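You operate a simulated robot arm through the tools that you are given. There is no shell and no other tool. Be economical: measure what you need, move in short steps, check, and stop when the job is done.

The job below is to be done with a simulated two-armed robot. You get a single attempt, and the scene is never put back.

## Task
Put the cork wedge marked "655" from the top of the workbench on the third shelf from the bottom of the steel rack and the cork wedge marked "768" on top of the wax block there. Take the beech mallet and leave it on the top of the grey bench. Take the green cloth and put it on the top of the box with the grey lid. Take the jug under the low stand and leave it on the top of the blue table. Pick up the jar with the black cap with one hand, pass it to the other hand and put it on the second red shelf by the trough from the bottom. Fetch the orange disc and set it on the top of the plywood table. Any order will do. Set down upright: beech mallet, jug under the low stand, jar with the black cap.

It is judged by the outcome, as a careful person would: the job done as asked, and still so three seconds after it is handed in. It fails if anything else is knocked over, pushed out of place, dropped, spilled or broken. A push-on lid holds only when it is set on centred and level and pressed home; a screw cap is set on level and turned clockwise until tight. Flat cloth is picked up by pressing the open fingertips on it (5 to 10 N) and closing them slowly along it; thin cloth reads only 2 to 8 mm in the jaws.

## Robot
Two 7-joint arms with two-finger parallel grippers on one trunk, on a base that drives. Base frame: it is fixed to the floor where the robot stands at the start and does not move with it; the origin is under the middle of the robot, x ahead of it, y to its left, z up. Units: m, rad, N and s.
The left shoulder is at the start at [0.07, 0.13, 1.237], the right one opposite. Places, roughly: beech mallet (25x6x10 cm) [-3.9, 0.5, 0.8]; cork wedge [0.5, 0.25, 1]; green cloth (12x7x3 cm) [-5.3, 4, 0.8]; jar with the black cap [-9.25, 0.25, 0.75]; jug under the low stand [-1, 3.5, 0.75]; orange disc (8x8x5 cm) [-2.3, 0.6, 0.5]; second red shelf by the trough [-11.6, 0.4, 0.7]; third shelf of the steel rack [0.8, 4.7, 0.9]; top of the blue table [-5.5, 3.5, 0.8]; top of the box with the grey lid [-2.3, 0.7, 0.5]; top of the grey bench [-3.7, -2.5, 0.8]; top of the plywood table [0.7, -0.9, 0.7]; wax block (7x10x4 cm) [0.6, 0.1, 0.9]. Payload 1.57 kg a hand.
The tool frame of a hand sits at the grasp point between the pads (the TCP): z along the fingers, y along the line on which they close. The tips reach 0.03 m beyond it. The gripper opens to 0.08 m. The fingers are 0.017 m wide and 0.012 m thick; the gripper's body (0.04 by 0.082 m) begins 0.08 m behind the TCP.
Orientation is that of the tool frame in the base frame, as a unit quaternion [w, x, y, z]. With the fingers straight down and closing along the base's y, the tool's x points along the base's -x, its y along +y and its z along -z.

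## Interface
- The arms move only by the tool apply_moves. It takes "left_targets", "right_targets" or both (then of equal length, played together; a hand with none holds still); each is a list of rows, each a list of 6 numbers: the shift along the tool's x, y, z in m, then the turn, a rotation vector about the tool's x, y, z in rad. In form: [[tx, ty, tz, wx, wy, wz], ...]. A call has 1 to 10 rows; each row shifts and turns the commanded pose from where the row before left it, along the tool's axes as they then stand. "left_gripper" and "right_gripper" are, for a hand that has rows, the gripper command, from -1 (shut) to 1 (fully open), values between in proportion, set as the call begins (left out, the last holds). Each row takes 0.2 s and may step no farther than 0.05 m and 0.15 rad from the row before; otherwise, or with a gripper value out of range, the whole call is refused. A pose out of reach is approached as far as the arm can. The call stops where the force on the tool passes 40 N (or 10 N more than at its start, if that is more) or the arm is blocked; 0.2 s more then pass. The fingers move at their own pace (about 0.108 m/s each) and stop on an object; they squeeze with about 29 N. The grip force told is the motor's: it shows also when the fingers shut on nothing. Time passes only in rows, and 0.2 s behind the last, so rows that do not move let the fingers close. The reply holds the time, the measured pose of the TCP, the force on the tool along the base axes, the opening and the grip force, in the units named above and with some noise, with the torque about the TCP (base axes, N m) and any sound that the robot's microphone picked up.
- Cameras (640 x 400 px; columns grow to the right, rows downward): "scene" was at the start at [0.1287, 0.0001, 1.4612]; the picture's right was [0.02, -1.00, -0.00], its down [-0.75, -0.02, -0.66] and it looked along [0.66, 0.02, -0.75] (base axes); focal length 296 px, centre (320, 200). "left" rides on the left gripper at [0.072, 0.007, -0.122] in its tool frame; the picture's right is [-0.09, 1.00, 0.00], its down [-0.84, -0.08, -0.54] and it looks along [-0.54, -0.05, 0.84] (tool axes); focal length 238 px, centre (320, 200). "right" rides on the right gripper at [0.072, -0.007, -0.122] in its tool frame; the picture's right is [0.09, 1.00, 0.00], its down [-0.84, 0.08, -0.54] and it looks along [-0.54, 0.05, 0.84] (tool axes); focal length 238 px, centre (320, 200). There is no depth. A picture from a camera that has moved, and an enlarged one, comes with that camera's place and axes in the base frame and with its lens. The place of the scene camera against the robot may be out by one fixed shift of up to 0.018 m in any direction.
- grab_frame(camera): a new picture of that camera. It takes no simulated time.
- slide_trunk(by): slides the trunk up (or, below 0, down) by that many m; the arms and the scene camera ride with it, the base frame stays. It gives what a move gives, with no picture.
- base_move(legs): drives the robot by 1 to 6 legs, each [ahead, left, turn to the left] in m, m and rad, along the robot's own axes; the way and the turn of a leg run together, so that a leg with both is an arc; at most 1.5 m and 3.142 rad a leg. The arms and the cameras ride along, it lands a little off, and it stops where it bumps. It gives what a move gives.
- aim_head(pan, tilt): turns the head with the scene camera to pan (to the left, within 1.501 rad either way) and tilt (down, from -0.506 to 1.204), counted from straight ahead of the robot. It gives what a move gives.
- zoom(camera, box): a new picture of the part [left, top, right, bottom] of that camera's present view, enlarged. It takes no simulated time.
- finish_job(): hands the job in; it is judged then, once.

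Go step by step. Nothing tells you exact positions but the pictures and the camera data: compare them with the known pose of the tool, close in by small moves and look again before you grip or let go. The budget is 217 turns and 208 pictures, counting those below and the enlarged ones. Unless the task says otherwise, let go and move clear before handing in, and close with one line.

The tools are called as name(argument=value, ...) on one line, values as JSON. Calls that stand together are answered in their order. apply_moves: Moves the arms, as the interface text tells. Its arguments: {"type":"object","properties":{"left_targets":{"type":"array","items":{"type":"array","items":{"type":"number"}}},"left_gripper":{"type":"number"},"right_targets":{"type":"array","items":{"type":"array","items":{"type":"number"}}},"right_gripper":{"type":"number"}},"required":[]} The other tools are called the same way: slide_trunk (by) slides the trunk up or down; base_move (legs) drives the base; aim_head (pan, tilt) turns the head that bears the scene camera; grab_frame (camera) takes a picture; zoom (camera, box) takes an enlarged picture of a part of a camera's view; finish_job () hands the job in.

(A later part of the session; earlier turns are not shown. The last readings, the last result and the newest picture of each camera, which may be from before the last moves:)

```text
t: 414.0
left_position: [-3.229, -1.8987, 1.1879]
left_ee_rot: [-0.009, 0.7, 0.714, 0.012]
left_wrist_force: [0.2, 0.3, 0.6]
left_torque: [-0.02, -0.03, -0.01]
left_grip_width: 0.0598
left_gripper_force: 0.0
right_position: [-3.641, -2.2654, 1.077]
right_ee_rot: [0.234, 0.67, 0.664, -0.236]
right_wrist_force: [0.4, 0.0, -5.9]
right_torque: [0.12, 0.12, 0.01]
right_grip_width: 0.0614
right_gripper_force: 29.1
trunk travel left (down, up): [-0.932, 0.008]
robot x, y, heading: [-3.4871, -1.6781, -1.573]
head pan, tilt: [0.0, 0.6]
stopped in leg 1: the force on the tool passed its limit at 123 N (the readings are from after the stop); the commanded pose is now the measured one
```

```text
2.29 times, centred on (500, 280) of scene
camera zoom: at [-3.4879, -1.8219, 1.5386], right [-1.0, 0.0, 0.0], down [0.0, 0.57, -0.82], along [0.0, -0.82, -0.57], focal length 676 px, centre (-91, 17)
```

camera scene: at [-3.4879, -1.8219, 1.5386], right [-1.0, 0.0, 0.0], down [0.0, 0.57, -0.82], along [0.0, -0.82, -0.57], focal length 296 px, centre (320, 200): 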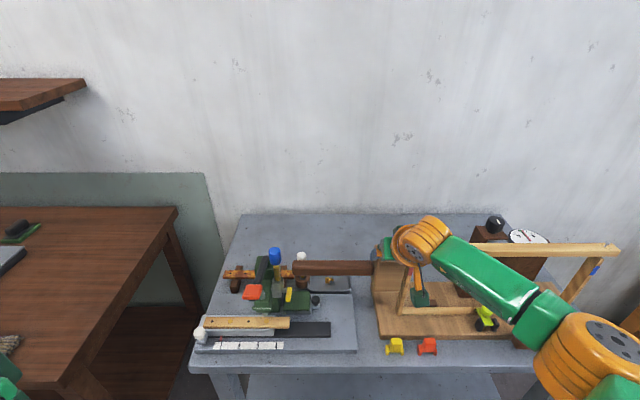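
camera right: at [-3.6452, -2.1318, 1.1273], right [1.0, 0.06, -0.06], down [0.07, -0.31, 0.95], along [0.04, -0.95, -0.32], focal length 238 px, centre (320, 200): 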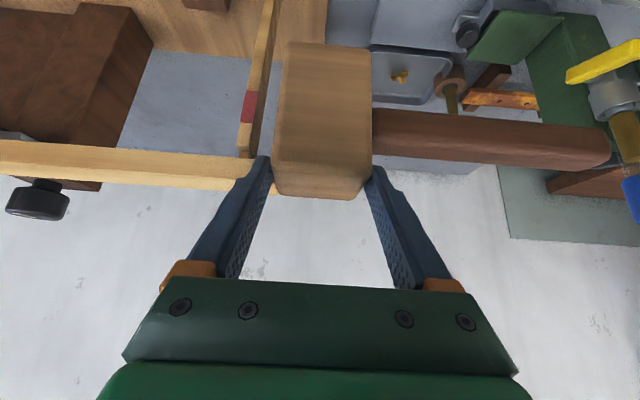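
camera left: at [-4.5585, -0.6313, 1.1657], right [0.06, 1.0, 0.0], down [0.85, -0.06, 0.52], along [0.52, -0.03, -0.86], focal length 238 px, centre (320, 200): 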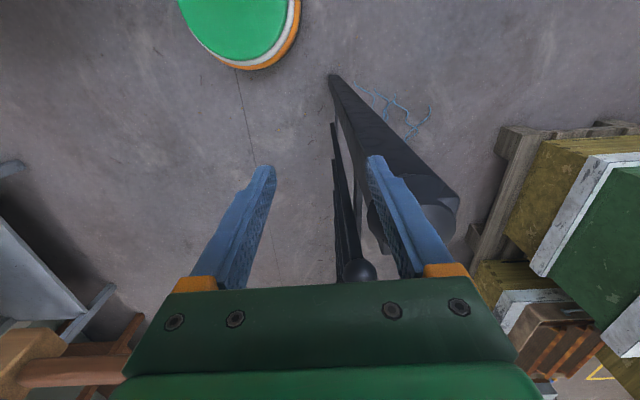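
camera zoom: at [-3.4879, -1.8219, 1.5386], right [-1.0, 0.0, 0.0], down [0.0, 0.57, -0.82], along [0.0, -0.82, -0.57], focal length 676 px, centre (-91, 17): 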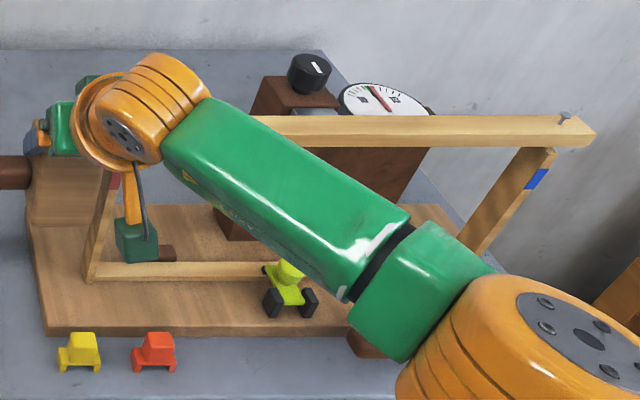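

The gripper's outer side touched the frame's crossbar end (about z 1.03); the frame still stands where it was. I'll back off, raise the hand well above everything, and use a spot further east behind the tray.

base_move(legs=[[-0.35, 0, 0.004]])

apply_moves(right_targets=[[-0.011, -0.024, -0.02, 0, 0, 0], [-0.011, -0.024, -0.02, 0, 0, 0], [-0.011, -0.024, -0.02, 0, 0, 0], [-0.01, -0.024, -0.019, 0, 0, 0], [0, 0, 0, 0, 0, 0]])

grab_frame(camera="scene")

```text
t: 416.2
left_position: [-3.228, -1.5484, 1.1873]
left_ee_rot: [-0.01, 0.697, 0.717, 0.015]
left_wrist_force: [0.0, -0.2, 0.5]
left_torque: [0.04, 0.0, 0.04]
left_grip_width: 0.0599
left_gripper_force: 0.1
right_position: [-3.6373, -1.9183, 1.0755]
right_ee_rot: [0.236, 0.667, 0.667, -0.235]
right_wrist_force: [0.8, -0.4, -4.4]
right_torque: [0.16, 0.14, -0.01]
right_grip_width: 0.0612
right_gripper_force: 28.9
trunk travel left (down, up): [-0.932, 0.008]
robot x, y, heading: [-3.4899, -1.3294, -1.56]
head pan, tilt: [0.0, 0.6]
```

```text
t: 417.4
left_position: [-3.2286, -1.5451, 1.1893]
left_ee_rot: [-0.008, 0.697, 0.717, 0.012]
left_wrist_force: [-0.2, -0.1, 0.1]
left_torque: [0.01, 0.01, 0.02]
left_grip_width: 0.06
left_gripper_force: 0.0
right_position: [-3.735, -1.9005, 1.1658]
right_ee_rot: [0.237, 0.667, 0.667, -0.234]
right_wrist_force: [0.4, -0.6, -5.5]
right_torque: [0.14, 0.11, 0.01]
right_grip_width: 0.0617
right_gripper_force: 28.5
trunk travel left (down, up): [-0.932, 0.008]
robot x, y, heading: [-3.4898, -1.328, -1.565]
head pan, tilt: [0.0, 0.6]
```

```text
75 pictures are left
camera scene: at [-3.4886, -1.472, 1.5386], right [-1.0, -0.01, 0.0], down [0.0, 0.57, -0.82], along [0.01, -0.82, -0.57], focal length 296 px, centre (320, 200)
```

scene: 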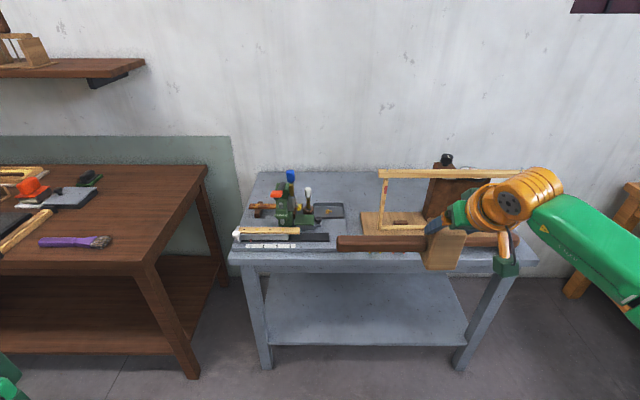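

Frame intact. I'll shift left 20 cm and go forward over the bench in two parts.

base_move(legs=[[0, 0.205, 0], [0.42, 0, 0]])

grab_frame(camera="scene")

```text
t: 421.2
left_position: [-3.0195, -1.9595, 1.1879]
left_ee_rot: [-0.008, 0.696, 0.718, 0.012]
left_wrist_force: [-0.7, 0.2, -0.5]
left_torque: [-0.04, 0.01, 0.0]
left_grip_width: 0.0598
left_gripper_force: 0.0
right_position: [-3.5251, -2.3179, 1.1663]
right_ee_rot: [0.238, 0.666, 0.667, -0.236]
right_wrist_force: [0.1, 0.8, -5.6]
right_torque: [0.1, 0.13, -0.02]
right_grip_width: 0.0616
right_gripper_force: 28.6
trunk travel left (down, up): [-0.932, 0.008]
robot x, y, heading: [-3.2768, -1.7463, -1.56]
head pan, tilt: [0.0, 0.6]
```

```text
74 pictures are left
camera scene: at [-3.2805, -1.8866, 1.539], right [-1.0, -0.01, 0.0], down [0.0, 0.56, -0.83], along [0.01, -0.83, -0.56], focal length 296 px, centre (320, 200)
```

scene: 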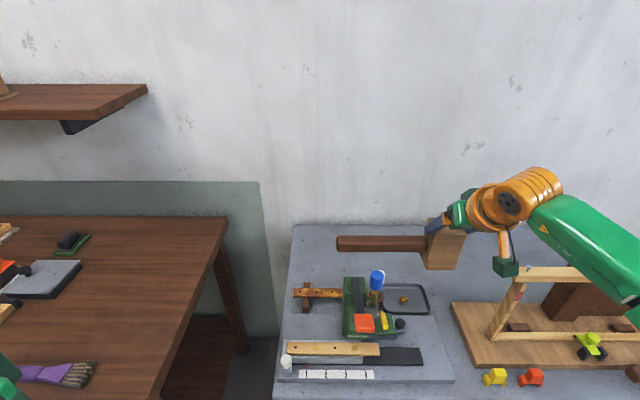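

base_move(legs=[[0.215, 0, 0]])

grab_frame(camera="scene")

grab_frame(camera="right")

```text
t: 422.9
left_position: [-3.0183, -2.1734, 1.1885]
left_ee_rot: [-0.007, 0.695, 0.719, 0.012]
left_wrist_force: [0.2, 0.7, 0.7]
left_torque: [0.0, -0.02, -0.01]
left_grip_width: 0.0598
left_gripper_force: 0.1
right_position: [-3.5216, -2.5305, 1.1679]
right_ee_rot: [0.237, 0.665, 0.668, -0.235]
right_wrist_force: [0.0, 0.9, -5.4]
right_torque: [0.12, 0.12, 0.03]
right_grip_width: 0.0616
right_gripper_force: 29.7
trunk travel left (down, up): [-0.932, 0.008]
robot x, y, heading: [-3.278, -1.9637, -1.56]
head pan, tilt: [0.0, 0.6]
```

```text
73 pictures are left
camera scene: at [-3.2783, -2.0996, 1.5392], right [-1.0, -0.01, 0.0], down [-0.01, 0.56, -0.83], along [0.01, -0.83, -0.56], focal length 296 px, centre (320, 200)
```

scene: 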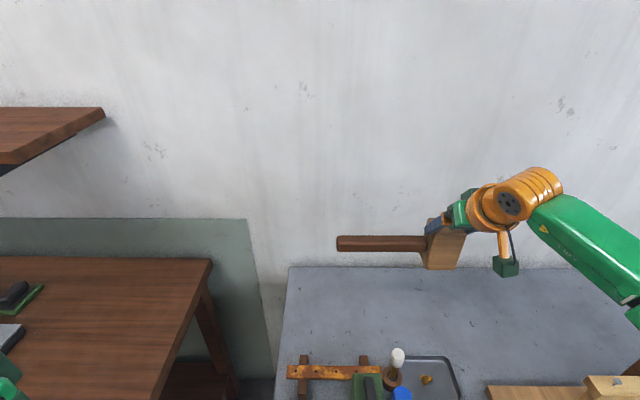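

```text
72 pictures are left
camera right: at [-3.5281, -2.3972, 1.2173], right [1.0, 0.08, -0.06], down [0.08, -0.31, 0.95], along [0.06, -0.95, -0.31], focal length 238 px, centre (320, 200)
```

right: 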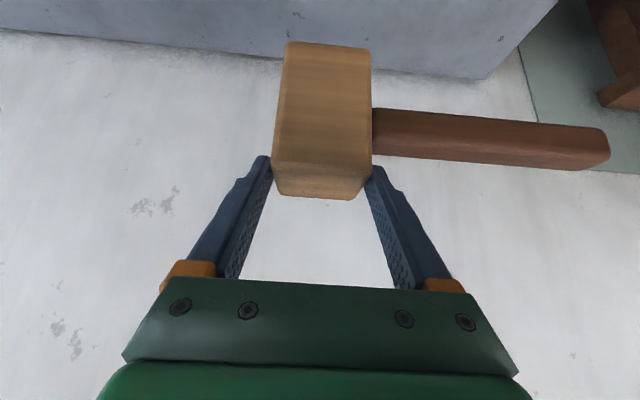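

Plenty of room behind the tray. Lower with the trunk by 11 cm, then the arm.

slide_trunk(by=-0.12)

apply_moves(right_targets=[[0.0192, 0, 0.0231, 0, 0, 0], [0.0192, 0, 0.0231, 0, 0, 0], [0.0192, 0, 0.0231, 0, 0, 0], [0, 0, 0, 0, 0, 0]])

grab_frame(camera="scene")

```text
t: 424.4
left_position: [-3.0189, -2.1782, 1.0682]
left_ee_rot: [-0.008, 0.696, 0.718, 0.012]
left_wrist_force: [0.4, -0.1, -1.0]
left_torque: [0.02, -0.01, -0.04]
left_grip_width: 0.0599
left_gripper_force: 0.1
right_position: [-3.5222, -2.5346, 1.0452]
right_ee_rot: [0.237, 0.665, 0.668, -0.234]
right_wrist_force: [-0.6, -0.2, -5.6]
right_torque: [0.12, 0.12, 0.0]
right_grip_width: 0.0614
right_gripper_force: 28.4
trunk travel left (down, up): [-0.812, 0.128]
robot x, y, heading: [-3.2769, -1.9639, -1.561]
head pan, tilt: [0.0, 0.6]
```

```text
t: 425.4
left_position: [-3.0183, -2.1774, 1.0684]
left_ee_rot: [-0.008, 0.695, 0.719, 0.012]
left_wrist_force: [0.6, 0.5, 0.7]
left_torque: [0.01, 0.0, -0.02]
left_grip_width: 0.0598
left_gripper_force: 0.0
right_position: [-3.5219, -2.5325, 0.9553]
right_ee_rot: [0.237, 0.665, 0.668, -0.234]
right_wrist_force: [-0.2, -0.4, -5.4]
right_torque: [0.11, 0.15, 0.0]
right_grip_width: 0.0616
right_gripper_force: 29.3
trunk travel left (down, up): [-0.812, 0.128]
robot x, y, heading: [-3.2771, -1.9671, -1.558]
head pan, tilt: [0.0, 0.6]
```

```text
71 pictures are left
camera scene: at [-3.2781, -2.1049, 1.4187], right [-1.0, -0.01, 0.0], down [-0.01, 0.57, -0.82], along [0.01, -0.82, -0.57], focal length 296 px, centre (320, 200)
```

scene: 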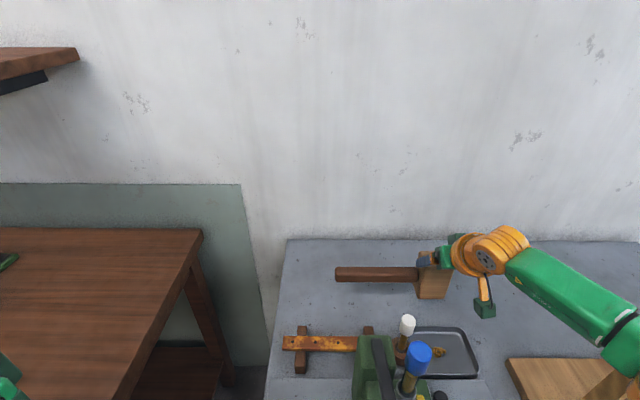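

apply_moves(right_targets=[[0.0128, 0, 0.0154, 0, 0, 0], [0.0096, 0, 0.0116, 0, 0, 0], [0.0032, 0, 0.0038, 0, 0, 0], [0.0032, 0, 0.0038, 0, 0, 0], [0, 0, 0, 0, 0, 0]])

zoom(camera="scene", box=[320, 220, 500, 340])

```text
t: 426.6
left_position: [-3.0172, -2.1767, 1.0682]
left_ee_rot: [-0.008, 0.696, 0.718, 0.012]
left_wrist_force: [-0.2, -0.5, -0.5]
left_torque: [0.03, 0.0, 0.01]
left_grip_width: 0.0602
left_gripper_force: 0.0
right_position: [-3.5207, -2.533, 0.9104]
right_ee_rot: [0.237, 0.665, 0.668, -0.233]
right_wrist_force: [0.1, 0.2, -5.0]
right_torque: [0.11, 0.09, 0.02]
right_grip_width: 0.0617
right_gripper_force: 29.1
trunk travel left (down, up): [-0.812, 0.128]
robot x, y, heading: [-3.2782, -1.9613, -1.56]
head pan, tilt: [0.0, 0.6]
```

```text
3.33 times, centred on (410, 280) of scene
camera zoom: at [-3.2781, -2.1051, 1.4186], right [-1.0, -0.01, 0.0], down [-0.01, 0.57, -0.82], along [0.01, -0.82, -0.57], focal length 986 px, centre (20, -67)
```

zoom: 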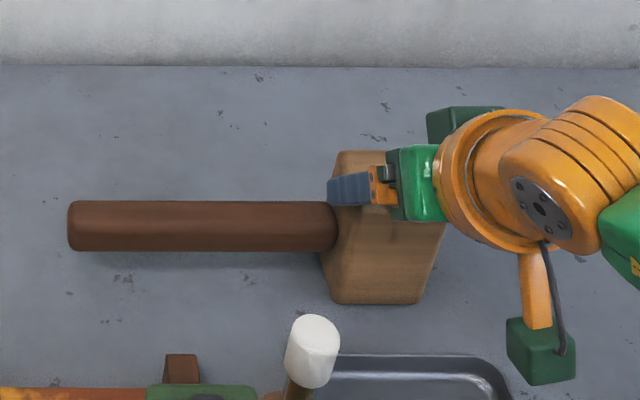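

apply_moves(right_targets=[[0.0026, 0, 0.0031, 0, 0, 0], [0.0026, 0, 0.0031, 0, 0, 0], [0.0026, 0, 0.0031, 0, 0, 0], [0, 0, 0, 0, 0, 0]])

```text
t: 427.6
left_position: [-3.0169, -2.1722, 1.0679]
left_ee_rot: [-0.007, 0.695, 0.719, 0.009]
left_wrist_force: [-0.4, -0.5, -0.9]
left_torque: [0.03, 0.03, 0.04]
left_grip_width: 0.06
left_gripper_force: 0.0
right_position: [-3.5198, -2.5278, 0.9031]
right_ee_rot: [0.239, 0.665, 0.667, -0.238]
right_wrist_force: [-5.3, -5.2, 24.4]
right_torque: [-0.31, 0.29, -0.18]
right_grip_width: 0.0621
right_gripper_force: 29.1
trunk travel left (down, up): [-0.812, 0.128]
robot x, y, heading: [-3.2787, -1.965, -1.565]
head pan, tilt: [0.0, 0.6]
```

Contact. I'll ease up 2 mm, open and rise straight up.

apply_moves(right_targets=[[-0.0013, 0, -0.0015, 0, 0, 0], [0, 0, 0, 0, 0, 0]])

apply_moves(right_targets=[[0, 0, 0, 0, 0, 0], [0, 0, 0, 0, 0, 0], [0, 0, 0, 0, 0, 0], [-0.0128, 0, -0.0154, 0, 0, 0], [-0.0192, 0, -0.0231, 0, 0, 0], [-0.0192, 0, -0.0231, 0, 0, 0], [0, 0, 0, 0, 0, 0]], right_gripper=1)

grab_frame(camera="scene")

```text
t: 428.2
left_position: [-3.0175, -2.1721, 1.069]
left_ee_rot: [-0.007, 0.695, 0.719, 0.011]
left_wrist_force: [0.1, -1.1, 0.2]
left_torque: [-0.02, -0.01, 0.01]
left_grip_width: 0.0601
left_gripper_force: 0.1
right_position: [-3.5198, -2.5288, 0.9037]
right_ee_rot: [0.238, 0.665, 0.668, -0.236]
right_wrist_force: [-4.0, -2.2, 17.0]
right_torque: [-0.72, 0.29, -0.08]
right_grip_width: 0.0618
right_gripper_force: 29.2
trunk travel left (down, up): [-0.812, 0.128]
robot x, y, heading: [-3.2811, -1.9623, -1.566]
head pan, tilt: [0.0, 0.6]
```

```text
t: 429.8
left_position: [-3.0175, -2.176, 1.0686]
left_ee_rot: [-0.008, 0.695, 0.719, 0.012]
left_wrist_force: [-0.5, -0.5, -0.4]
left_torque: [-0.01, -0.01, -0.01]
left_grip_width: 0.06
left_gripper_force: 0.0
right_position: [-3.5205, -2.5337, 0.9815]
right_ee_rot: [0.237, 0.665, 0.668, -0.234]
right_wrist_force: [0.4, -0.8, -0.6]
right_torque: [-0.02, 0.01, 0.02]
right_grip_width: 0.08
right_gripper_force: 0.0
trunk travel left (down, up): [-0.812, 0.128]
robot x, y, heading: [-3.2804, -1.9587, -1.564]
head pan, tilt: [0.0, 0.6]
```

```text
69 pictures are left
camera scene: at [-3.2775, -2.1034, 1.4188], right [-1.0, -0.01, 0.0], down [-0.01, 0.57, -0.82], along [0.01, -0.82, -0.57], focal length 296 px, centre (320, 200)
```

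scene: 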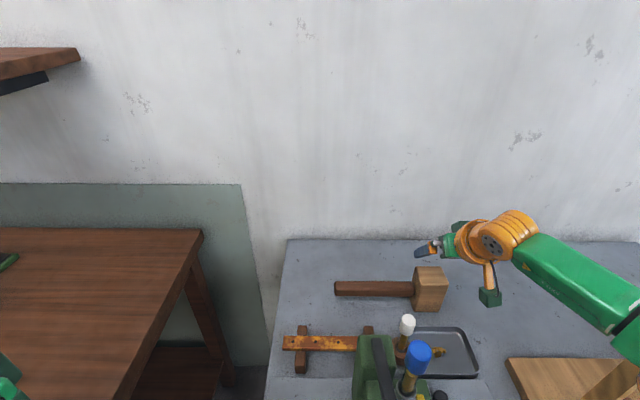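

The mallet stands on the grey bench. I'll raise, back away and head west through the doorway towards the jar.

slide_trunk(by=0.12)

base_move(legs=[[-0.65, 0, 0], [0, 0, -1.571], [1.4, -0.3, 0], [0.68, 0, 0], [0, -1.05, 0]])

aim_head(pan=0, tilt=0.35)

grab_frame(camera="scene")

```text
t: 431.3
left_position: [-3.018, -2.1769, 1.1874]
left_ee_rot: [-0.008, 0.695, 0.719, 0.011]
left_wrist_force: [0.0, -0.6, -0.3]
left_torque: [0.01, 0.03, -0.03]
left_grip_width: 0.0601
left_gripper_force: 0.0
right_position: [-3.5201, -2.5325, 1.1005]
right_ee_rot: [0.238, 0.665, 0.668, -0.234]
right_wrist_force: [0.4, 0.5, 0.0]
right_torque: [0.01, -0.02, -0.01]
right_grip_width: 0.08
right_gripper_force: 0.0
trunk travel left (down, up): [-0.932, 0.008]
robot x, y, heading: [-3.2811, -1.9628, -1.556]
head pan, tilt: [0.0, 0.6]
```

```text
t: 449.1
left_position: [-5.5673, -1.2969, 1.1886]
left_ee_rot: [0.002, 1.0, 0.019, 0.012]
left_wrist_force: [0.0, 1.7, 0.5]
left_torque: [0.0, -0.01, 0.01]
left_grip_width: 0.0602
left_gripper_force: 0.1
right_position: [-5.9251, -0.7951, 1.1026]
right_ee_rot: [0.003, 0.944, 0.004, -0.33]
right_wrist_force: [9.6, -1.0, 5.2]
right_torque: [0.08, -0.02, -0.34]
right_grip_width: 0.0782
right_gripper_force: 0.2
trunk travel left (down, up): [-0.932, 0.008]
robot x, y, heading: [-5.361, -1.0324, -3.125]
head pan, tilt: [0.0, 0.6]
stopped in leg 5: the force on the tool passed its limit at 42 N (the readings are from after the stop); the commanded pose is now the measured one
```

```text
t: 449.9
left_position: [-5.5674, -1.2964, 1.1894]
left_ee_rot: [0.002, 1.0, 0.02, 0.012]
left_wrist_force: [-0.4, -0.1, 0.5]
left_torque: [-0.01, -0.02, -0.01]
left_grip_width: 0.0603
left_gripper_force: 0.0
right_position: [-5.9256, -0.7949, 1.1017]
right_ee_rot: [0.001, 0.944, 0.004, -0.331]
right_wrist_force: [9.6, -1.4, 6.6]
right_torque: [0.26, 0.01, -0.38]
right_grip_width: 0.0785
right_gripper_force: 0.1
trunk travel left (down, up): [-0.932, 0.008]
robot x, y, heading: [-5.361, -1.0316, -3.122]
head pan, tilt: [0.0, 0.351]
```

```text
68 pictures are left
camera scene: at [-5.4968, -1.0385, 1.5625], right [-0.02, 1.0, 0.0], down [0.34, 0.01, -0.94], along [-0.94, -0.02, -0.34], focal length 296 px, centre (320, 200)
```

scene: 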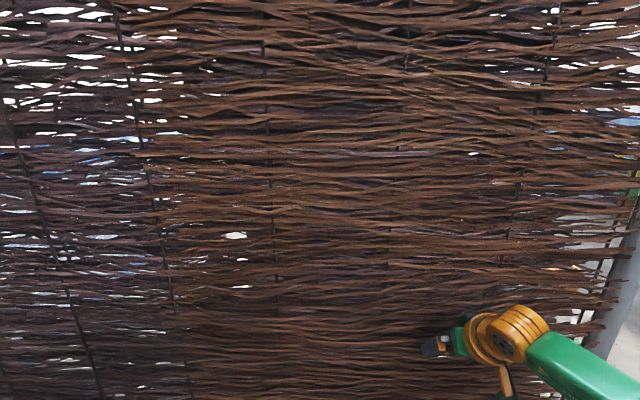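

The right hand brushed the wattle wall. I'll back off, un-tilt and fold the right hand, then sidestep to the doorway.

base_move(legs=[[-0.28, 0, 0]])

apply_moves(right_targets=[[0.0, 0, -0.03, 0, 0.14, 0], [0, 0, -0.04, 0, 0.14, 0], [0, 0, -0.04, 0, 0.14, 0], [0.02, 0, -0.02, 0, 0.14, 0], [0.04, 0, 0, 0, 0.11, 0], [0.045, 0, 0, 0, 0, 0], [0.045, 0, 0, 0, 0, 0], [0.045, 0, 0, 0, 0, 0], [0, 0, 0, 0, 0, 0]])

base_move(legs=[[0, -1.1, -0.015]])

grab_frame(camera="scene")

```text
t: 451.9
left_position: [-5.299, -1.2897, 1.1867]
left_ee_rot: [0.002, 1.0, 0.02, 0.015]
left_wrist_force: [-0.5, -0.4, 0.4]
left_torque: [-0.02, -0.02, 0.03]
left_grip_width: 0.0599
left_gripper_force: 0.1
right_position: [-5.656, -0.7897, 1.0966]
right_ee_rot: [0.002, 0.946, 0.004, -0.325]
right_wrist_force: [0.9, -0.4, -1.0]
right_torque: [-0.01, -0.04, 0.03]
right_grip_width: 0.0799
right_gripper_force: 0.0
trunk travel left (down, up): [-0.932, 0.008]
robot x, y, heading: [-5.0856, -1.0286, -3.127]
head pan, tilt: [0.0, 0.351]
```

```text
t: 453.9
left_position: [-5.2949, -1.2883, 1.1888]
left_ee_rot: [0.001, 1.0, 0.02, 0.014]
left_wrist_force: [-0.3, 0.1, 0.9]
left_torque: [-0.03, -0.03, -0.01]
left_grip_width: 0.06
left_gripper_force: 0.2
right_position: [-5.3996, -0.7872, 1.2036]
right_ee_rot: [0.001, 1.0, 0.003, 0.001]
right_wrist_force: [-0.1, 0.6, -0.1]
right_torque: [-0.03, -0.03, 0.01]
right_grip_width: 0.0801
right_gripper_force: 0.1
trunk travel left (down, up): [-0.932, 0.008]
robot x, y, heading: [-5.0834, -1.0277, -3.129]
head pan, tilt: [0.0, 0.351]
```

```text
t: 459.5
left_position: [-5.3085, -0.1891, 1.189]
left_ee_rot: [0.003, 1.0, 0.011, 0.014]
left_wrist_force: [-0.2, 0.4, -0.1]
left_torque: [-0.03, 0.0, 0.04]
left_grip_width: 0.0598
left_gripper_force: 0.0
right_position: [-5.4045, 0.3168, 1.2045]
right_ee_rot: [0.0, 1.0, -0.005, 0.003]
right_wrist_force: [0.1, -0.1, 0.4]
right_torque: [-0.04, 0.02, 0.01]
right_grip_width: 0.0799
right_gripper_force: 0.0
trunk travel left (down, up): [-0.932, 0.008]
robot x, y, heading: [-5.0925, 0.0697, 3.144]
head pan, tilt: [0.0, 0.351]
```

```text
67 pictures are left
camera scene: at [-5.2368, 0.0683, 1.5616], right [0.0, 1.0, 0.0], down [0.34, 0.0, -0.94], along [-0.94, 0.0, -0.34], focal length 296 px, centre (320, 200)
```

scene: 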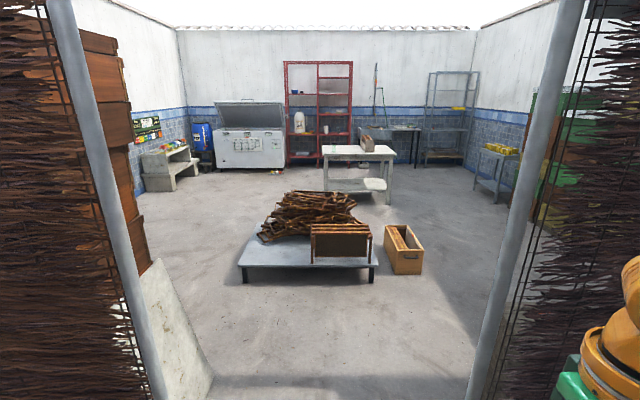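

I'm facing the courtyard: white table ahead, red shelf at the back. I'll zoom in.

zoom(camera="scene", box=[270, 50, 430, 210])

```text
2.50 times, centred on (350, 130) of scene
camera zoom: at [-5.2368, 0.0683, 1.5616], right [0.0, 1.0, 0.0], down [0.34, 0.0, -0.94], along [-0.94, 0.0, -0.34], focal length 740 px, centre (245, 375)
```

zoom: 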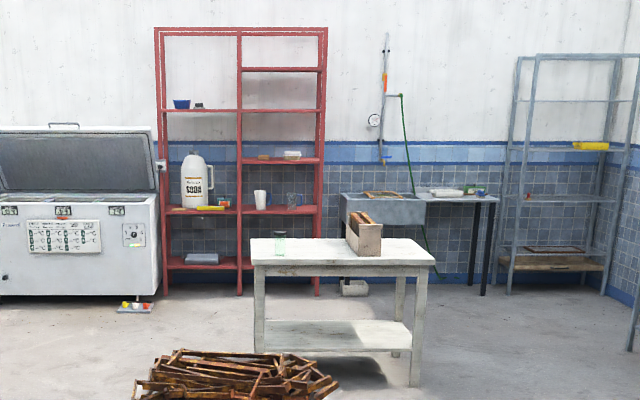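

The jar stands at the left end of the white table. I'll drive through the doorway and look around.

base_move(legs=[[1.45, 0.0, -0.003]])

aim_head(pan=-0.5, tilt=0.5)

grab_frame(camera="scene")

```text
t: 466.7
left_position: [-6.7545, -0.1822, 1.1895]
left_ee_rot: [0.003, 1.0, 0.008, 0.014]
left_wrist_force: [0.5, 0.7, 0.0]
left_torque: [0.0, 0.03, 0.0]
left_grip_width: 0.0601
left_gripper_force: 0.1
right_position: [-6.8477, 0.3236, 1.2034]
right_ee_rot: [0.001, 1.0, -0.007, 0.003]
right_wrist_force: [0.4, 0.0, -0.1]
right_torque: [-0.02, -0.01, -0.01]
right_grip_width: 0.08
right_gripper_force: 0.0
trunk travel left (down, up): [-0.932, 0.008]
robot x, y, heading: [-6.5414, 0.0751, 3.137]
head pan, tilt: [0.0, 0.351]
```

```text
t: 467.6
left_position: [-6.7558, -0.1822, 1.1905]
left_ee_rot: [0.003, 1.0, 0.008, 0.014]
left_wrist_force: [-0.1, 0.7, 0.4]
left_torque: [-0.02, -0.01, 0.01]
left_grip_width: 0.06
left_gripper_force: 0.1
right_position: [-6.8483, 0.3238, 1.2038]
right_ee_rot: [0.001, 1.0, -0.007, 0.002]
right_wrist_force: [0.7, 0.0, -0.2]
right_torque: [0.0, 0.02, 0.01]
right_grip_width: 0.08
right_gripper_force: 0.0
trunk travel left (down, up): [-0.932, 0.008]
robot x, y, heading: [-6.5401, 0.0787, 3.138]
head pan, tilt: [-0.499, 0.499]
```

```text
65 pictures are left
camera scene: at [-6.6691, 0.1182, 1.548], right [0.48, 0.88, 0.0], down [0.42, -0.23, -0.88], along [-0.77, 0.42, -0.48], focal length 296 px, centre (320, 200)
```

scene: 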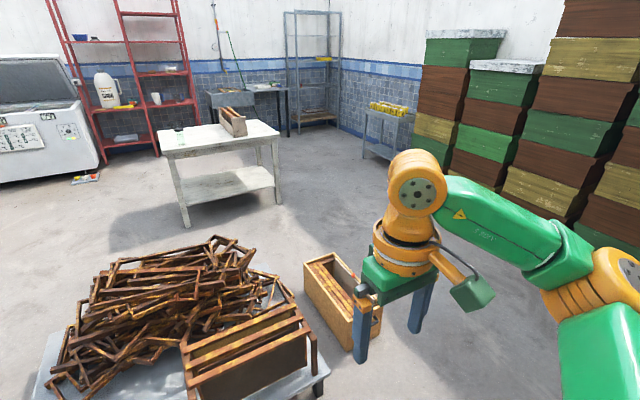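

I'll pass right of the low pallet and crate, then come in front of the white table.

base_move(legs=[[0, -1.42, 0], [1.2, 0, 0], [0.92, 0, 0], [0, 1.38, 0.003]])

aim_head(pan=0, tilt=0.55)

grab_frame(camera="scene")

```text
t: 471.6
left_position: [-6.7636, 0.5252, 1.188]
left_ee_rot: [0.0, 1.0, -0.012, 0.012]
left_wrist_force: [0.1, 0.1, 0.0]
left_torque: [0.02, 0.05, -0.02]
left_grip_width: 0.0602
left_gripper_force: 0.1
right_position: [-6.8338, 1.0344, 1.2081]
right_ee_rot: [-0.002, 1.0, -0.028, -0.001]
right_wrist_force: [0.2, -0.6, 0.9]
right_torque: [0.03, 0.07, 0.03]
right_grip_width: 0.0802
right_gripper_force: 0.0
trunk travel left (down, up): [-0.932, 0.008]
robot x, y, heading: [-6.5374, 0.7848, 3.095]
head pan, tilt: [-0.499, 0.499]
stopped in leg 1: the robot was blocked; the commanded pose is now the measured one
```

```text
t: 472.5
left_position: [-6.7699, 0.5361, 1.1897]
left_ee_rot: [0.004, 1.0, -0.013, 0.013]
left_wrist_force: [-0.2, 0.6, 0.1]
left_torque: [-0.05, 0.02, -0.02]
left_grip_width: 0.0599
left_gripper_force: 0.0
right_position: [-6.8403, 1.0443, 1.2018]
right_ee_rot: [0.003, 1.0, -0.028, 0.002]
right_wrist_force: [-1.1, -0.1, 0.2]
right_torque: [-0.01, 0.02, 0.02]
right_grip_width: 0.0801
right_gripper_force: 0.1
trunk travel left (down, up): [-0.932, 0.008]
robot x, y, heading: [-6.5442, 0.7815, 3.096]
head pan, tilt: [0.0, 0.55]
```

```text
64 pictures are left
camera scene: at [-6.6813, 0.7896, 1.5433], right [0.05, 1.0, 0.0], down [0.52, -0.03, -0.85], along [-0.85, 0.04, -0.52], focal length 296 px, centre (320, 200)
```

scene: 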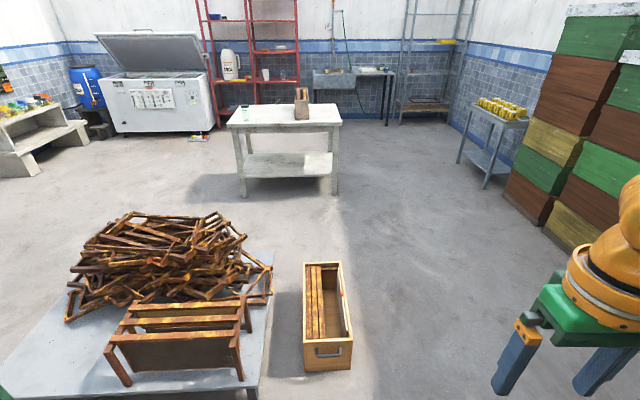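

Blocked by something on the right; I'll look.

aim_head(pan=-1.45, tilt=0.75)

grab_frame(camera="scene")

```text
t: 474.1
left_position: [-6.767, 0.5349, 1.1886]
left_ee_rot: [0.003, 1.0, -0.013, 0.014]
left_wrist_force: [0.0, 0.0, 0.0]
left_torque: [-0.02, 0.02, 0.05]
left_grip_width: 0.0599
left_gripper_force: 0.0
right_position: [-6.8386, 1.0407, 1.2028]
right_ee_rot: [0.001, 1.0, -0.028, 0.002]
right_wrist_force: [0.1, -0.4, 0.3]
right_torque: [-0.02, -0.01, -0.01]
right_grip_width: 0.08
right_gripper_force: 0.1
trunk travel left (down, up): [-0.932, 0.008]
robot x, y, heading: [-6.5381, 0.7778, 3.095]
head pan, tilt: [-1.45, 0.75]
```

```text
63 pictures are left
camera scene: at [-6.5968, 0.8649, 1.526], right [1.0, 0.07, 0.0], down [0.05, -0.68, -0.73], along [-0.05, 0.73, -0.68], focal length 296 px, centre (320, 200)
```

scene: 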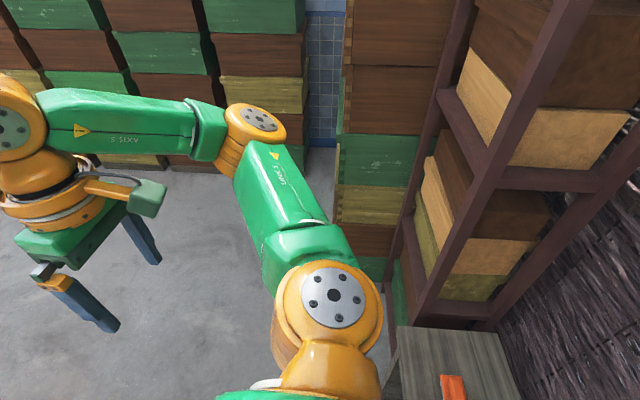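

A crate by the rack blocked the base. I'll step forward first, then go right.

base_move(legs=[[0.28, 0.03, 0.045], [0, -0.78, 0], [1.1, 0, 0], [0.8, 0, 0], [0, 1.4, 0]])

aim_head(pan=0, tilt=0.6)

grab_frame(camera="scene")

```text
t: 495.4
left_position: [-8.9261, -0.0961, 1.1885]
left_ee_rot: [0.003, 1.0, 0.01, 0.014]
left_wrist_force: [0.2, -1.0, -0.4]
left_torque: [-0.03, 0.0, 0.02]
left_grip_width: 0.0601
left_gripper_force: 0.0
right_position: [-9.0194, 0.4092, 1.203]
right_ee_rot: [0.003, 1.0, -0.007, 0.002]
right_wrist_force: [0.7, -0.1, -1.3]
right_torque: [-0.06, -0.01, 0.01]
right_grip_width: 0.0802
right_gripper_force: 0.0
trunk travel left (down, up): [-0.932, 0.008]
robot x, y, heading: [-8.7011, 0.1578, 3.14]
head pan, tilt: [-1.45, 0.75]
```

```text
t: 497.0
left_position: [-8.9251, -0.0973, 1.1877]
left_ee_rot: [0.002, 1.0, 0.01, 0.014]
left_wrist_force: [-0.6, -0.9, 0.0]
left_torque: [-0.04, 0.01, -0.01]
left_grip_width: 0.0601
left_gripper_force: 0.1
right_position: [-9.0205, 0.408, 1.2032]
right_ee_rot: [0.001, 1.0, -0.006, 0.002]
right_wrist_force: [-0.4, 0.2, 0.1]
right_torque: [0.04, -0.01, -0.04]
right_grip_width: 0.0801
right_gripper_force: 0.0
trunk travel left (down, up): [-0.932, 0.008]
robot x, y, heading: [-8.7071, 0.1623, 3.138]
head pan, tilt: [0.0, 0.6]
```

```text
62 pictures are left
camera scene: at [-8.8477, 0.1599, 1.5389], right [0.0, 1.0, 0.0], down [0.57, 0.0, -0.82], along [-0.82, 0.0, -0.57], focal length 296 px, centre (320, 200)
```

scene: 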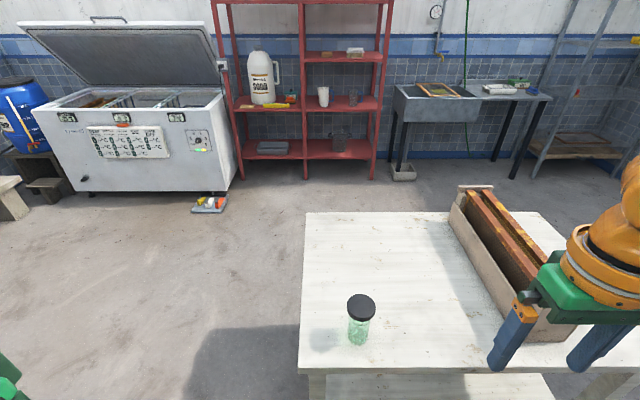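

The jar with the black cap is visible on the white table. Zoom on jar and shelf.

zoom(camera="scene", box=[310, 280, 410, 370])

zoom(camera="scene", box=[290, 40, 400, 190])

```text
4.44 times, centred on (360, 325) of scene
camera zoom: at [-8.8477, 0.1599, 1.5389], right [0.0, 1.0, 0.0], down [0.57, 0.0, -0.82], along [-0.82, 0.0, -0.57], focal length 1315 px, centre (142, -356)
```

zoom: 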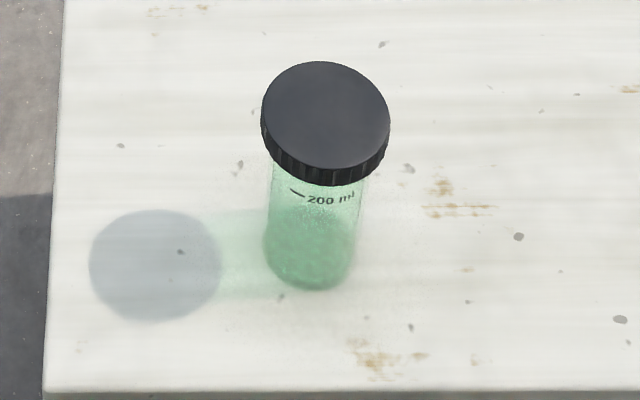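

```text
2.67 times, centred on (345, 115) of scene
camera zoom: at [-8.8477, 0.1599, 1.5389], right [0.0, 1.0, 0.0], down [0.57, 0.0, -0.82], along [-0.82, 0.0, -0.57], focal length 789 px, centre (253, 427)
```

zoom: 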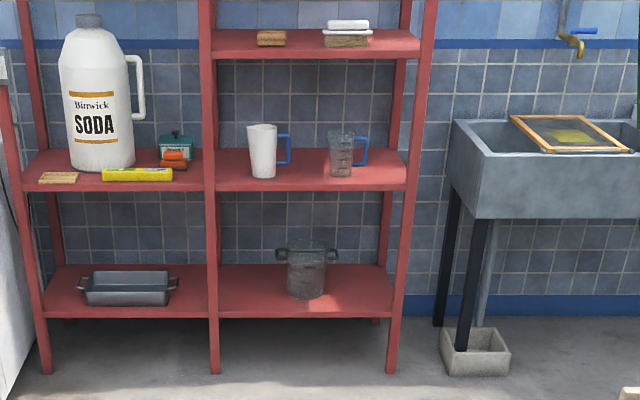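

The jar is about 16 cm tall with a 6–7 cm cap and 5.5 cm body, near (−9.29, 0.26). I'll approach and bring the right hand above it.

base_move(legs=[[0.16, 0.05, 0.003]])

apply_moves(right_targets=[[-0.035, 0.03, 0, 0, 0, 0], [-0.035, 0.03, 0, 0, 0, 0], [-0.035, 0.03, 0, 0, 0, 0], [0, 0, 0, 0, 0, 0]], right_gripper=1)

grab_frame(camera="right")

```text
t: 498.4
left_position: [-9.0821, -0.1463, 1.1895]
left_ee_rot: [0.003, 1.0, 0.011, 0.012]
left_wrist_force: [1.2, 0.1, -0.4]
left_torque: [-0.02, 0.03, 0.0]
left_grip_width: 0.0602
left_gripper_force: 0.0
right_position: [-9.1769, 0.3573, 1.2049]
right_ee_rot: [0.002, 1.0, -0.005, 0.0]
right_wrist_force: [0.9, 0.7, -0.2]
right_torque: [0.04, 0.01, 0.01]
right_grip_width: 0.0799
right_gripper_force: 0.1
trunk travel left (down, up): [-0.932, 0.008]
robot x, y, heading: [-8.8668, 0.1135, -3.145]
head pan, tilt: [0.0, 0.6]
```

```text
t: 499.4
left_position: [-9.0868, -0.1471, 1.1874]
left_ee_rot: [0.002, 1.0, 0.012, 0.014]
left_wrist_force: [-0.1, -0.7, 0.0]
left_torque: [0.01, -0.01, 0.02]
left_grip_width: 0.0601
left_gripper_force: 0.0
right_position: [-9.2884, 0.267, 1.2022]
right_ee_rot: [0.0, 1.0, -0.004, 0.003]
right_wrist_force: [0.3, 0.8, -0.5]
right_torque: [-0.02, -0.01, 0.0]
right_grip_width: 0.0796
right_gripper_force: 0.1
trunk travel left (down, up): [-0.932, 0.008]
robot x, y, heading: [-8.873, 0.1129, -3.135]
head pan, tilt: [0.0, 0.6]
```

```text
59 pictures are left
camera right: at [-9.2164, 0.2742, 1.325], right [0.08, -1.0, 0.0], down [-0.84, -0.07, 0.54], along [-0.54, -0.05, -0.84], focal length 238 px, centre (320, 200)
```

right: 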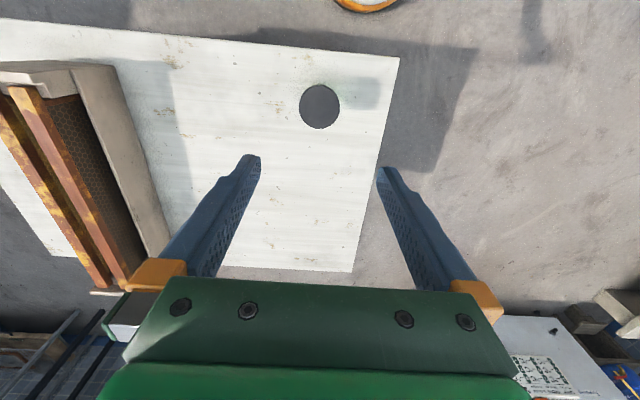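

Cap top at z≈0.902, centre (−9.302, 0.266). Lower the trunk and check alignment.

apply_moves(right_targets=[[-0.0135, 0.0005, 0, 0, 0, 0], [0, 0, 0, 0, 0, 0]])

slide_trunk(by=-0.24)

zoom(camera="right", box=[240, 80, 400, 200])

```text
t: 500.0
left_position: [-9.0861, -0.1478, 1.1883]
left_ee_rot: [0.002, 1.0, 0.012, 0.013]
left_wrist_force: [0.2, 0.7, -0.6]
left_torque: [-0.02, -0.01, 0.02]
left_grip_width: 0.0601
left_gripper_force: 0.0
right_position: [-9.302, 0.2654, 1.2024]
right_ee_rot: [0.001, 1.0, -0.005, 0.003]
right_wrist_force: [-0.3, 0.2, -0.3]
right_torque: [0.0, 0.04, -0.01]
right_grip_width: 0.0796
right_gripper_force: 0.0
trunk travel left (down, up): [-0.932, 0.008]
robot x, y, heading: [-8.8655, 0.1116, -3.143]
head pan, tilt: [0.0, 0.6]
```

```text
t: 502.5
left_position: [-9.0852, -0.1463, 0.948]
left_ee_rot: [0.002, 1.0, 0.012, 0.014]
left_wrist_force: [-0.2, 0.3, 0.2]
left_torque: [0.03, 0.03, -0.02]
left_grip_width: 0.0602
left_gripper_force: 0.1
right_position: [-9.3019, 0.2676, 0.964]
right_ee_rot: [0.001, 1.0, -0.005, 0.002]
right_wrist_force: [-0.2, 0.3, 0.9]
right_torque: [0.02, 0.0, 0.03]
right_grip_width: 0.08
right_gripper_force: 0.1
trunk travel left (down, up): [-0.692, 0.248]
robot x, y, heading: [-8.8681, 0.1093, -3.141]
head pan, tilt: [0.0, 0.6]
```

```text
3.33 times, centred on (320, 140) of right
camera zoom: at [-9.2289, 0.2741, 1.0855], right [0.08, -1.0, 0.0], down [-0.84, -0.07, 0.54], along [-0.54, -0.05, -0.84], focal length 794 px, centre (320, 400)
```

zoom: 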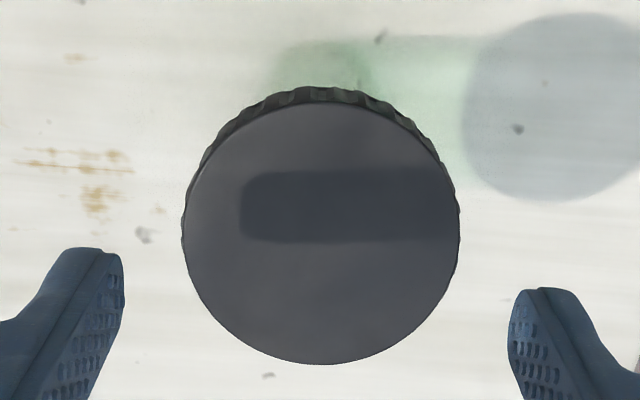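

Well aligned. Descend onto the cap and close.

apply_moves(right_targets=[[0, 0, 0.02, 0, 0, 0], [0, 0, 0.02, 0, 0, 0], [0, 0, 0.02, 0, 0, 0], [0, 0, 0.015, 0, 0, 0], [0, 0, 0, 0, 0, 0]])

apply_moves(right_targets=[[0, 0, 0, 0, 0, 0], [0, 0, 0, 0, 0, 0], [0, 0, 0, 0, 0, 0]], right_gripper=-1)

apply_moves(right_targets=[[0, 0, -0.02, 0, 0, 0], [0, 0, -0.03, 0, 0, 0], [0, 0, -0.04, 0, 0, 0], [0, 0, 0, 0, 0, 0]])

grab_frame(camera="scene")

```text
t: 503.7
left_position: [-9.0855, -0.1477, 0.9488]
left_ee_rot: [0.003, 1.0, 0.011, 0.015]
left_wrist_force: [-0.2, 0.0, -0.5]
left_torque: [0.0, -0.05, 0.01]
left_grip_width: 0.0601
left_gripper_force: 0.1
right_position: [-9.3024, 0.2661, 0.8885]
right_ee_rot: [0.002, 1.0, -0.006, 0.002]
right_wrist_force: [-0.3, 0.0, 0.2]
right_torque: [-0.02, 0.03, -0.03]
right_grip_width: 0.0801
right_gripper_force: 0.1
trunk travel left (down, up): [-0.692, 0.248]
robot x, y, heading: [-8.8672, 0.1102, -3.14]
head pan, tilt: [0.0, 0.6]
```

```text
t: 504.5
left_position: [-9.0848, -0.1479, 0.9483]
left_ee_rot: [0.003, 1.0, 0.011, 0.014]
left_wrist_force: [-0.6, 0.1, -0.1]
left_torque: [0.02, -0.01, -0.06]
left_grip_width: 0.06
left_gripper_force: 0.1
right_position: [-9.302, 0.2659, 0.8885]
right_ee_rot: [0.001, 1.0, -0.004, 0.002]
right_wrist_force: [0.2, 0.3, -0.5]
right_torque: [-0.02, -0.01, 0.02]
right_grip_width: 0.0705
right_gripper_force: 29.3
trunk travel left (down, up): [-0.692, 0.248]
robot x, y, heading: [-8.8675, 0.1076, -3.142]
head pan, tilt: [0.0, 0.6]
```

```text
t: 505.5
left_position: [-9.0862, -0.1473, 0.9484]
left_ee_rot: [0.003, 1.0, 0.011, 0.014]
left_wrist_force: [-0.2, 0.1, -0.3]
left_torque: [-0.02, 0.01, 0.01]
left_grip_width: 0.0598
left_gripper_force: 0.1
right_position: [-9.3016, 0.2674, 0.9782]
right_ee_rot: [0.001, 1.0, -0.004, 0.001]
right_wrist_force: [0.6, -0.6, -2.0]
right_torque: [-0.05, 0.0, 0.02]
right_grip_width: 0.0706
right_gripper_force: 29.1
trunk travel left (down, up): [-0.692, 0.248]
robot x, y, heading: [-8.8666, 0.1121, -3.141]
head pan, tilt: [0.0, 0.6]
```

```text
57 pictures are left
camera scene: at [-9.0092, 0.1099, 1.2988], right [0.0, 1.0, 0.0], down [0.57, 0.0, -0.82], along [-0.82, 0.0, -0.57], focal length 296 px, centre (320, 200)
```

scene: 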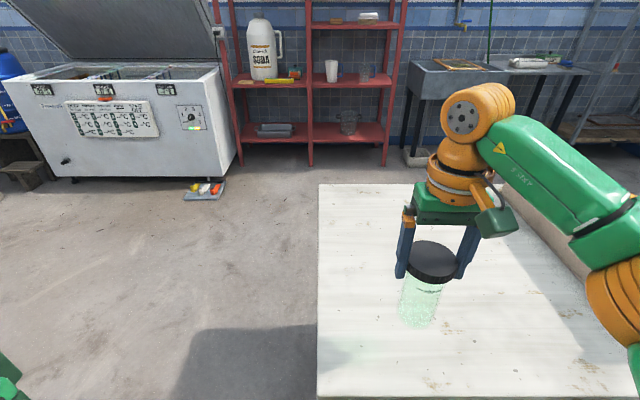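

The jar is held by its cap (2 N). I'll back off, move it to the centre, and bring the tilted left hand behind it for the handover.

base_move(legs=[[-0.3, 0, 0]])

apply_moves(right_targets=[[-0.004, 0.035, 0, 0, 0, 0], [-0.004, 0.04, 0, 0, 0, 0], [-0.004, 0.04, 0, 0, 0, 0], [-0.003, 0.035, 0, 0, 0, 0], [0, 0, 0, 0, 0, 0]])

apply_moves(left_targets=[[-0.048, 0, 0, 0, 0, 0], [-0.048, 0, 0, 0, 0, 0], [-0.048, 0, 0, 0, 0, 0], [0, 0, 0, 0, -0.15, 0], [0, 0, 0, 0, -0.15, 0], [0, 0, 0, 0, -0.15, 0], [0, 0, 0, 0, -0.15, 0], [0, 0, 0, 0, -0.15, 0], [0, 0, 0, 0, -0.15, 0], [0, 0, 0, 0, -0.15, 0]], left_gripper=1)

grab_frame(camera="scene")

```text
t: 507.6
left_position: [-8.7898, -0.1476, 0.9472]
left_ee_rot: [0.003, 1.0, 0.011, 0.014]
left_wrist_force: [-0.2, 0.5, -0.6]
left_torque: [0.02, 0.0, 0.0]
left_grip_width: 0.0598
left_gripper_force: 0.1
right_position: [-9.0048, 0.2678, 0.9787]
right_ee_rot: [0.002, 1.0, -0.005, 0.002]
right_wrist_force: [-0.2, 0.4, -1.8]
right_torque: [-0.02, 0.0, -0.04]
right_grip_width: 0.0707
right_gripper_force: 29.0
trunk travel left (down, up): [-0.692, 0.248]
robot x, y, heading: [-8.5769, 0.1115, 3.145]
head pan, tilt: [0.0, 0.6]
```

```text
t: 508.8
left_position: [-8.7889, -0.147, 0.9478]
left_ee_rot: [0.002, 1.0, 0.011, 0.014]
left_wrist_force: [0.1, -0.4, -0.2]
left_torque: [0.01, -0.01, 0.04]
left_grip_width: 0.0599
left_gripper_force: 0.0
right_position: [-9.0074, 0.1243, 0.9737]
right_ee_rot: [0.001, 1.0, -0.004, 0.002]
right_wrist_force: [-0.1, 0.5, -2.3]
right_torque: [-0.03, -0.02, 0.03]
right_grip_width: 0.0705
right_gripper_force: 28.8
right hand out of reach, approached as far as the arm can: row 4
trunk travel left (down, up): [-0.692, 0.248]
robot x, y, heading: [-8.5732, 0.1107, 3.14]
head pan, tilt: [0.0, 0.6]
```

```text
t: 511.0
left_position: [-8.9647, -0.1713, 0.9488]
left_ee_rot: [0.007, 0.873, 0.007, -0.488]
left_wrist_force: [0.0, -1.1, 0.0]
left_torque: [0.02, -0.03, -0.03]
left_grip_width: 0.0799
left_gripper_force: 0.1
left hand out of reach, approached as far as the arm can: row 9, 10
right_position: [-9.0072, 0.1233, 0.9728]
right_ee_rot: [0.0, 1.0, -0.005, 0.001]
right_wrist_force: [0.2, 0.0, -2.1]
right_torque: [0.0, 0.02, 0.01]
right_grip_width: 0.0703
right_gripper_force: 28.8
trunk travel left (down, up): [-0.692, 0.248]
robot x, y, heading: [-8.5728, 0.1127, 3.142]
head pan, tilt: [0.0, 0.6]
```

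```text
56 pictures are left
camera scene: at [-8.7114, 0.1092, 1.2988], right [0.0, 1.0, 0.0], down [0.57, 0.0, -0.82], along [-0.82, 0.0, -0.57], focal length 296 px, centre (320, 200)
```

scene: 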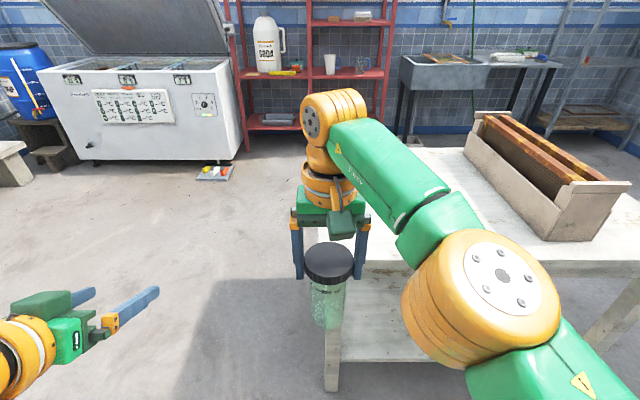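

Left hand is tilted 58°. I'll retract it slightly, slide it behind the jar, and check.

apply_moves(left_targets=[[0.0288, 0, -0.0224, 0, 0, 0], [0, -0.049, 0, 0, 0, 0], [0, -0.049, 0, 0, 0, 0], [0, -0.049, 0, 0, 0, 0], [0, -0.049, 0, 0, 0, 0], [0, -0.049, 0, 0, 0, 0], [0, -0.049, 0, 0, 0, 0], [0, 0, 0, 0, 0, 0]])

grab_frame(camera="left")

grab_frame(camera="scene")

```text
t: 512.6
left_position: [-8.9995, 0.0724, 0.928]
left_ee_rot: [0.024, 0.874, 0.015, -0.484]
left_wrist_force: [6.0, -28.3, -3.2]
left_torque: [0.03, 0.03, -0.06]
left_grip_width: 0.0553
left_gripper_force: 0.1
left hand out of reach, approached as far as the arm can: row 1, 2, 3
right_position: [-9.009, 0.1353, 0.9737]
right_ee_rot: [-0.01, 1.0, -0.015, 0.0]
right_wrist_force: [-5.5, 28.7, 2.5]
right_torque: [1.02, 0.15, 0.01]
right_grip_width: 0.0708
right_gripper_force: 28.7
trunk travel left (down, up): [-0.692, 0.248]
robot x, y, heading: [-8.573, 0.1121, 3.141]
head pan, tilt: [0.0, 0.6]
stopped in row 8 (right hand): the force on the tool passed its limit at 50 N (the readings are from after the stop); the commanded pose is now the measured one
```

```text
55 pictures are left
camera left: at [-8.8571, 0.0726, 0.9316], right [0.0, -0.99, 0.11], down [0.01, 0.11, 0.99], along [-1.0, 0.0, 0.01], focal length 238 px, centre (320, 200)
```

left: 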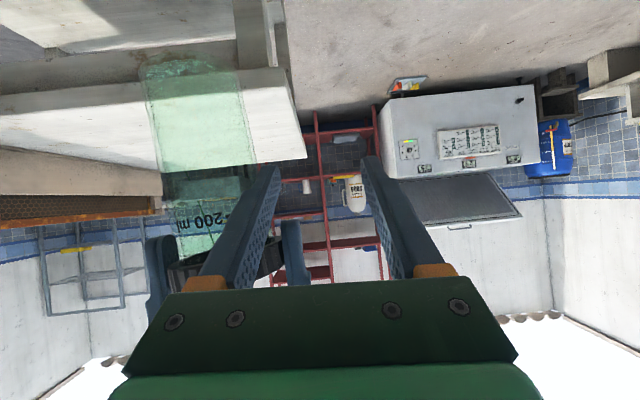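

```text
54 pictures are left
camera scene: at [-8.7118, 0.1118, 1.2988], right [0.0, 1.0, 0.0], down [0.57, 0.0, -0.82], along [-0.82, 0.0, -0.57], focal length 296 px, centre (320, 200)
```

scene: 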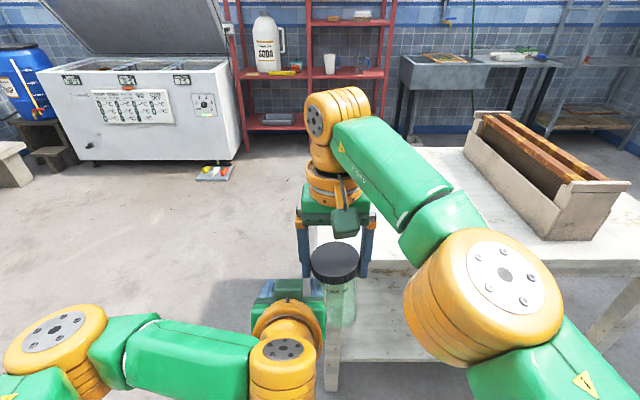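

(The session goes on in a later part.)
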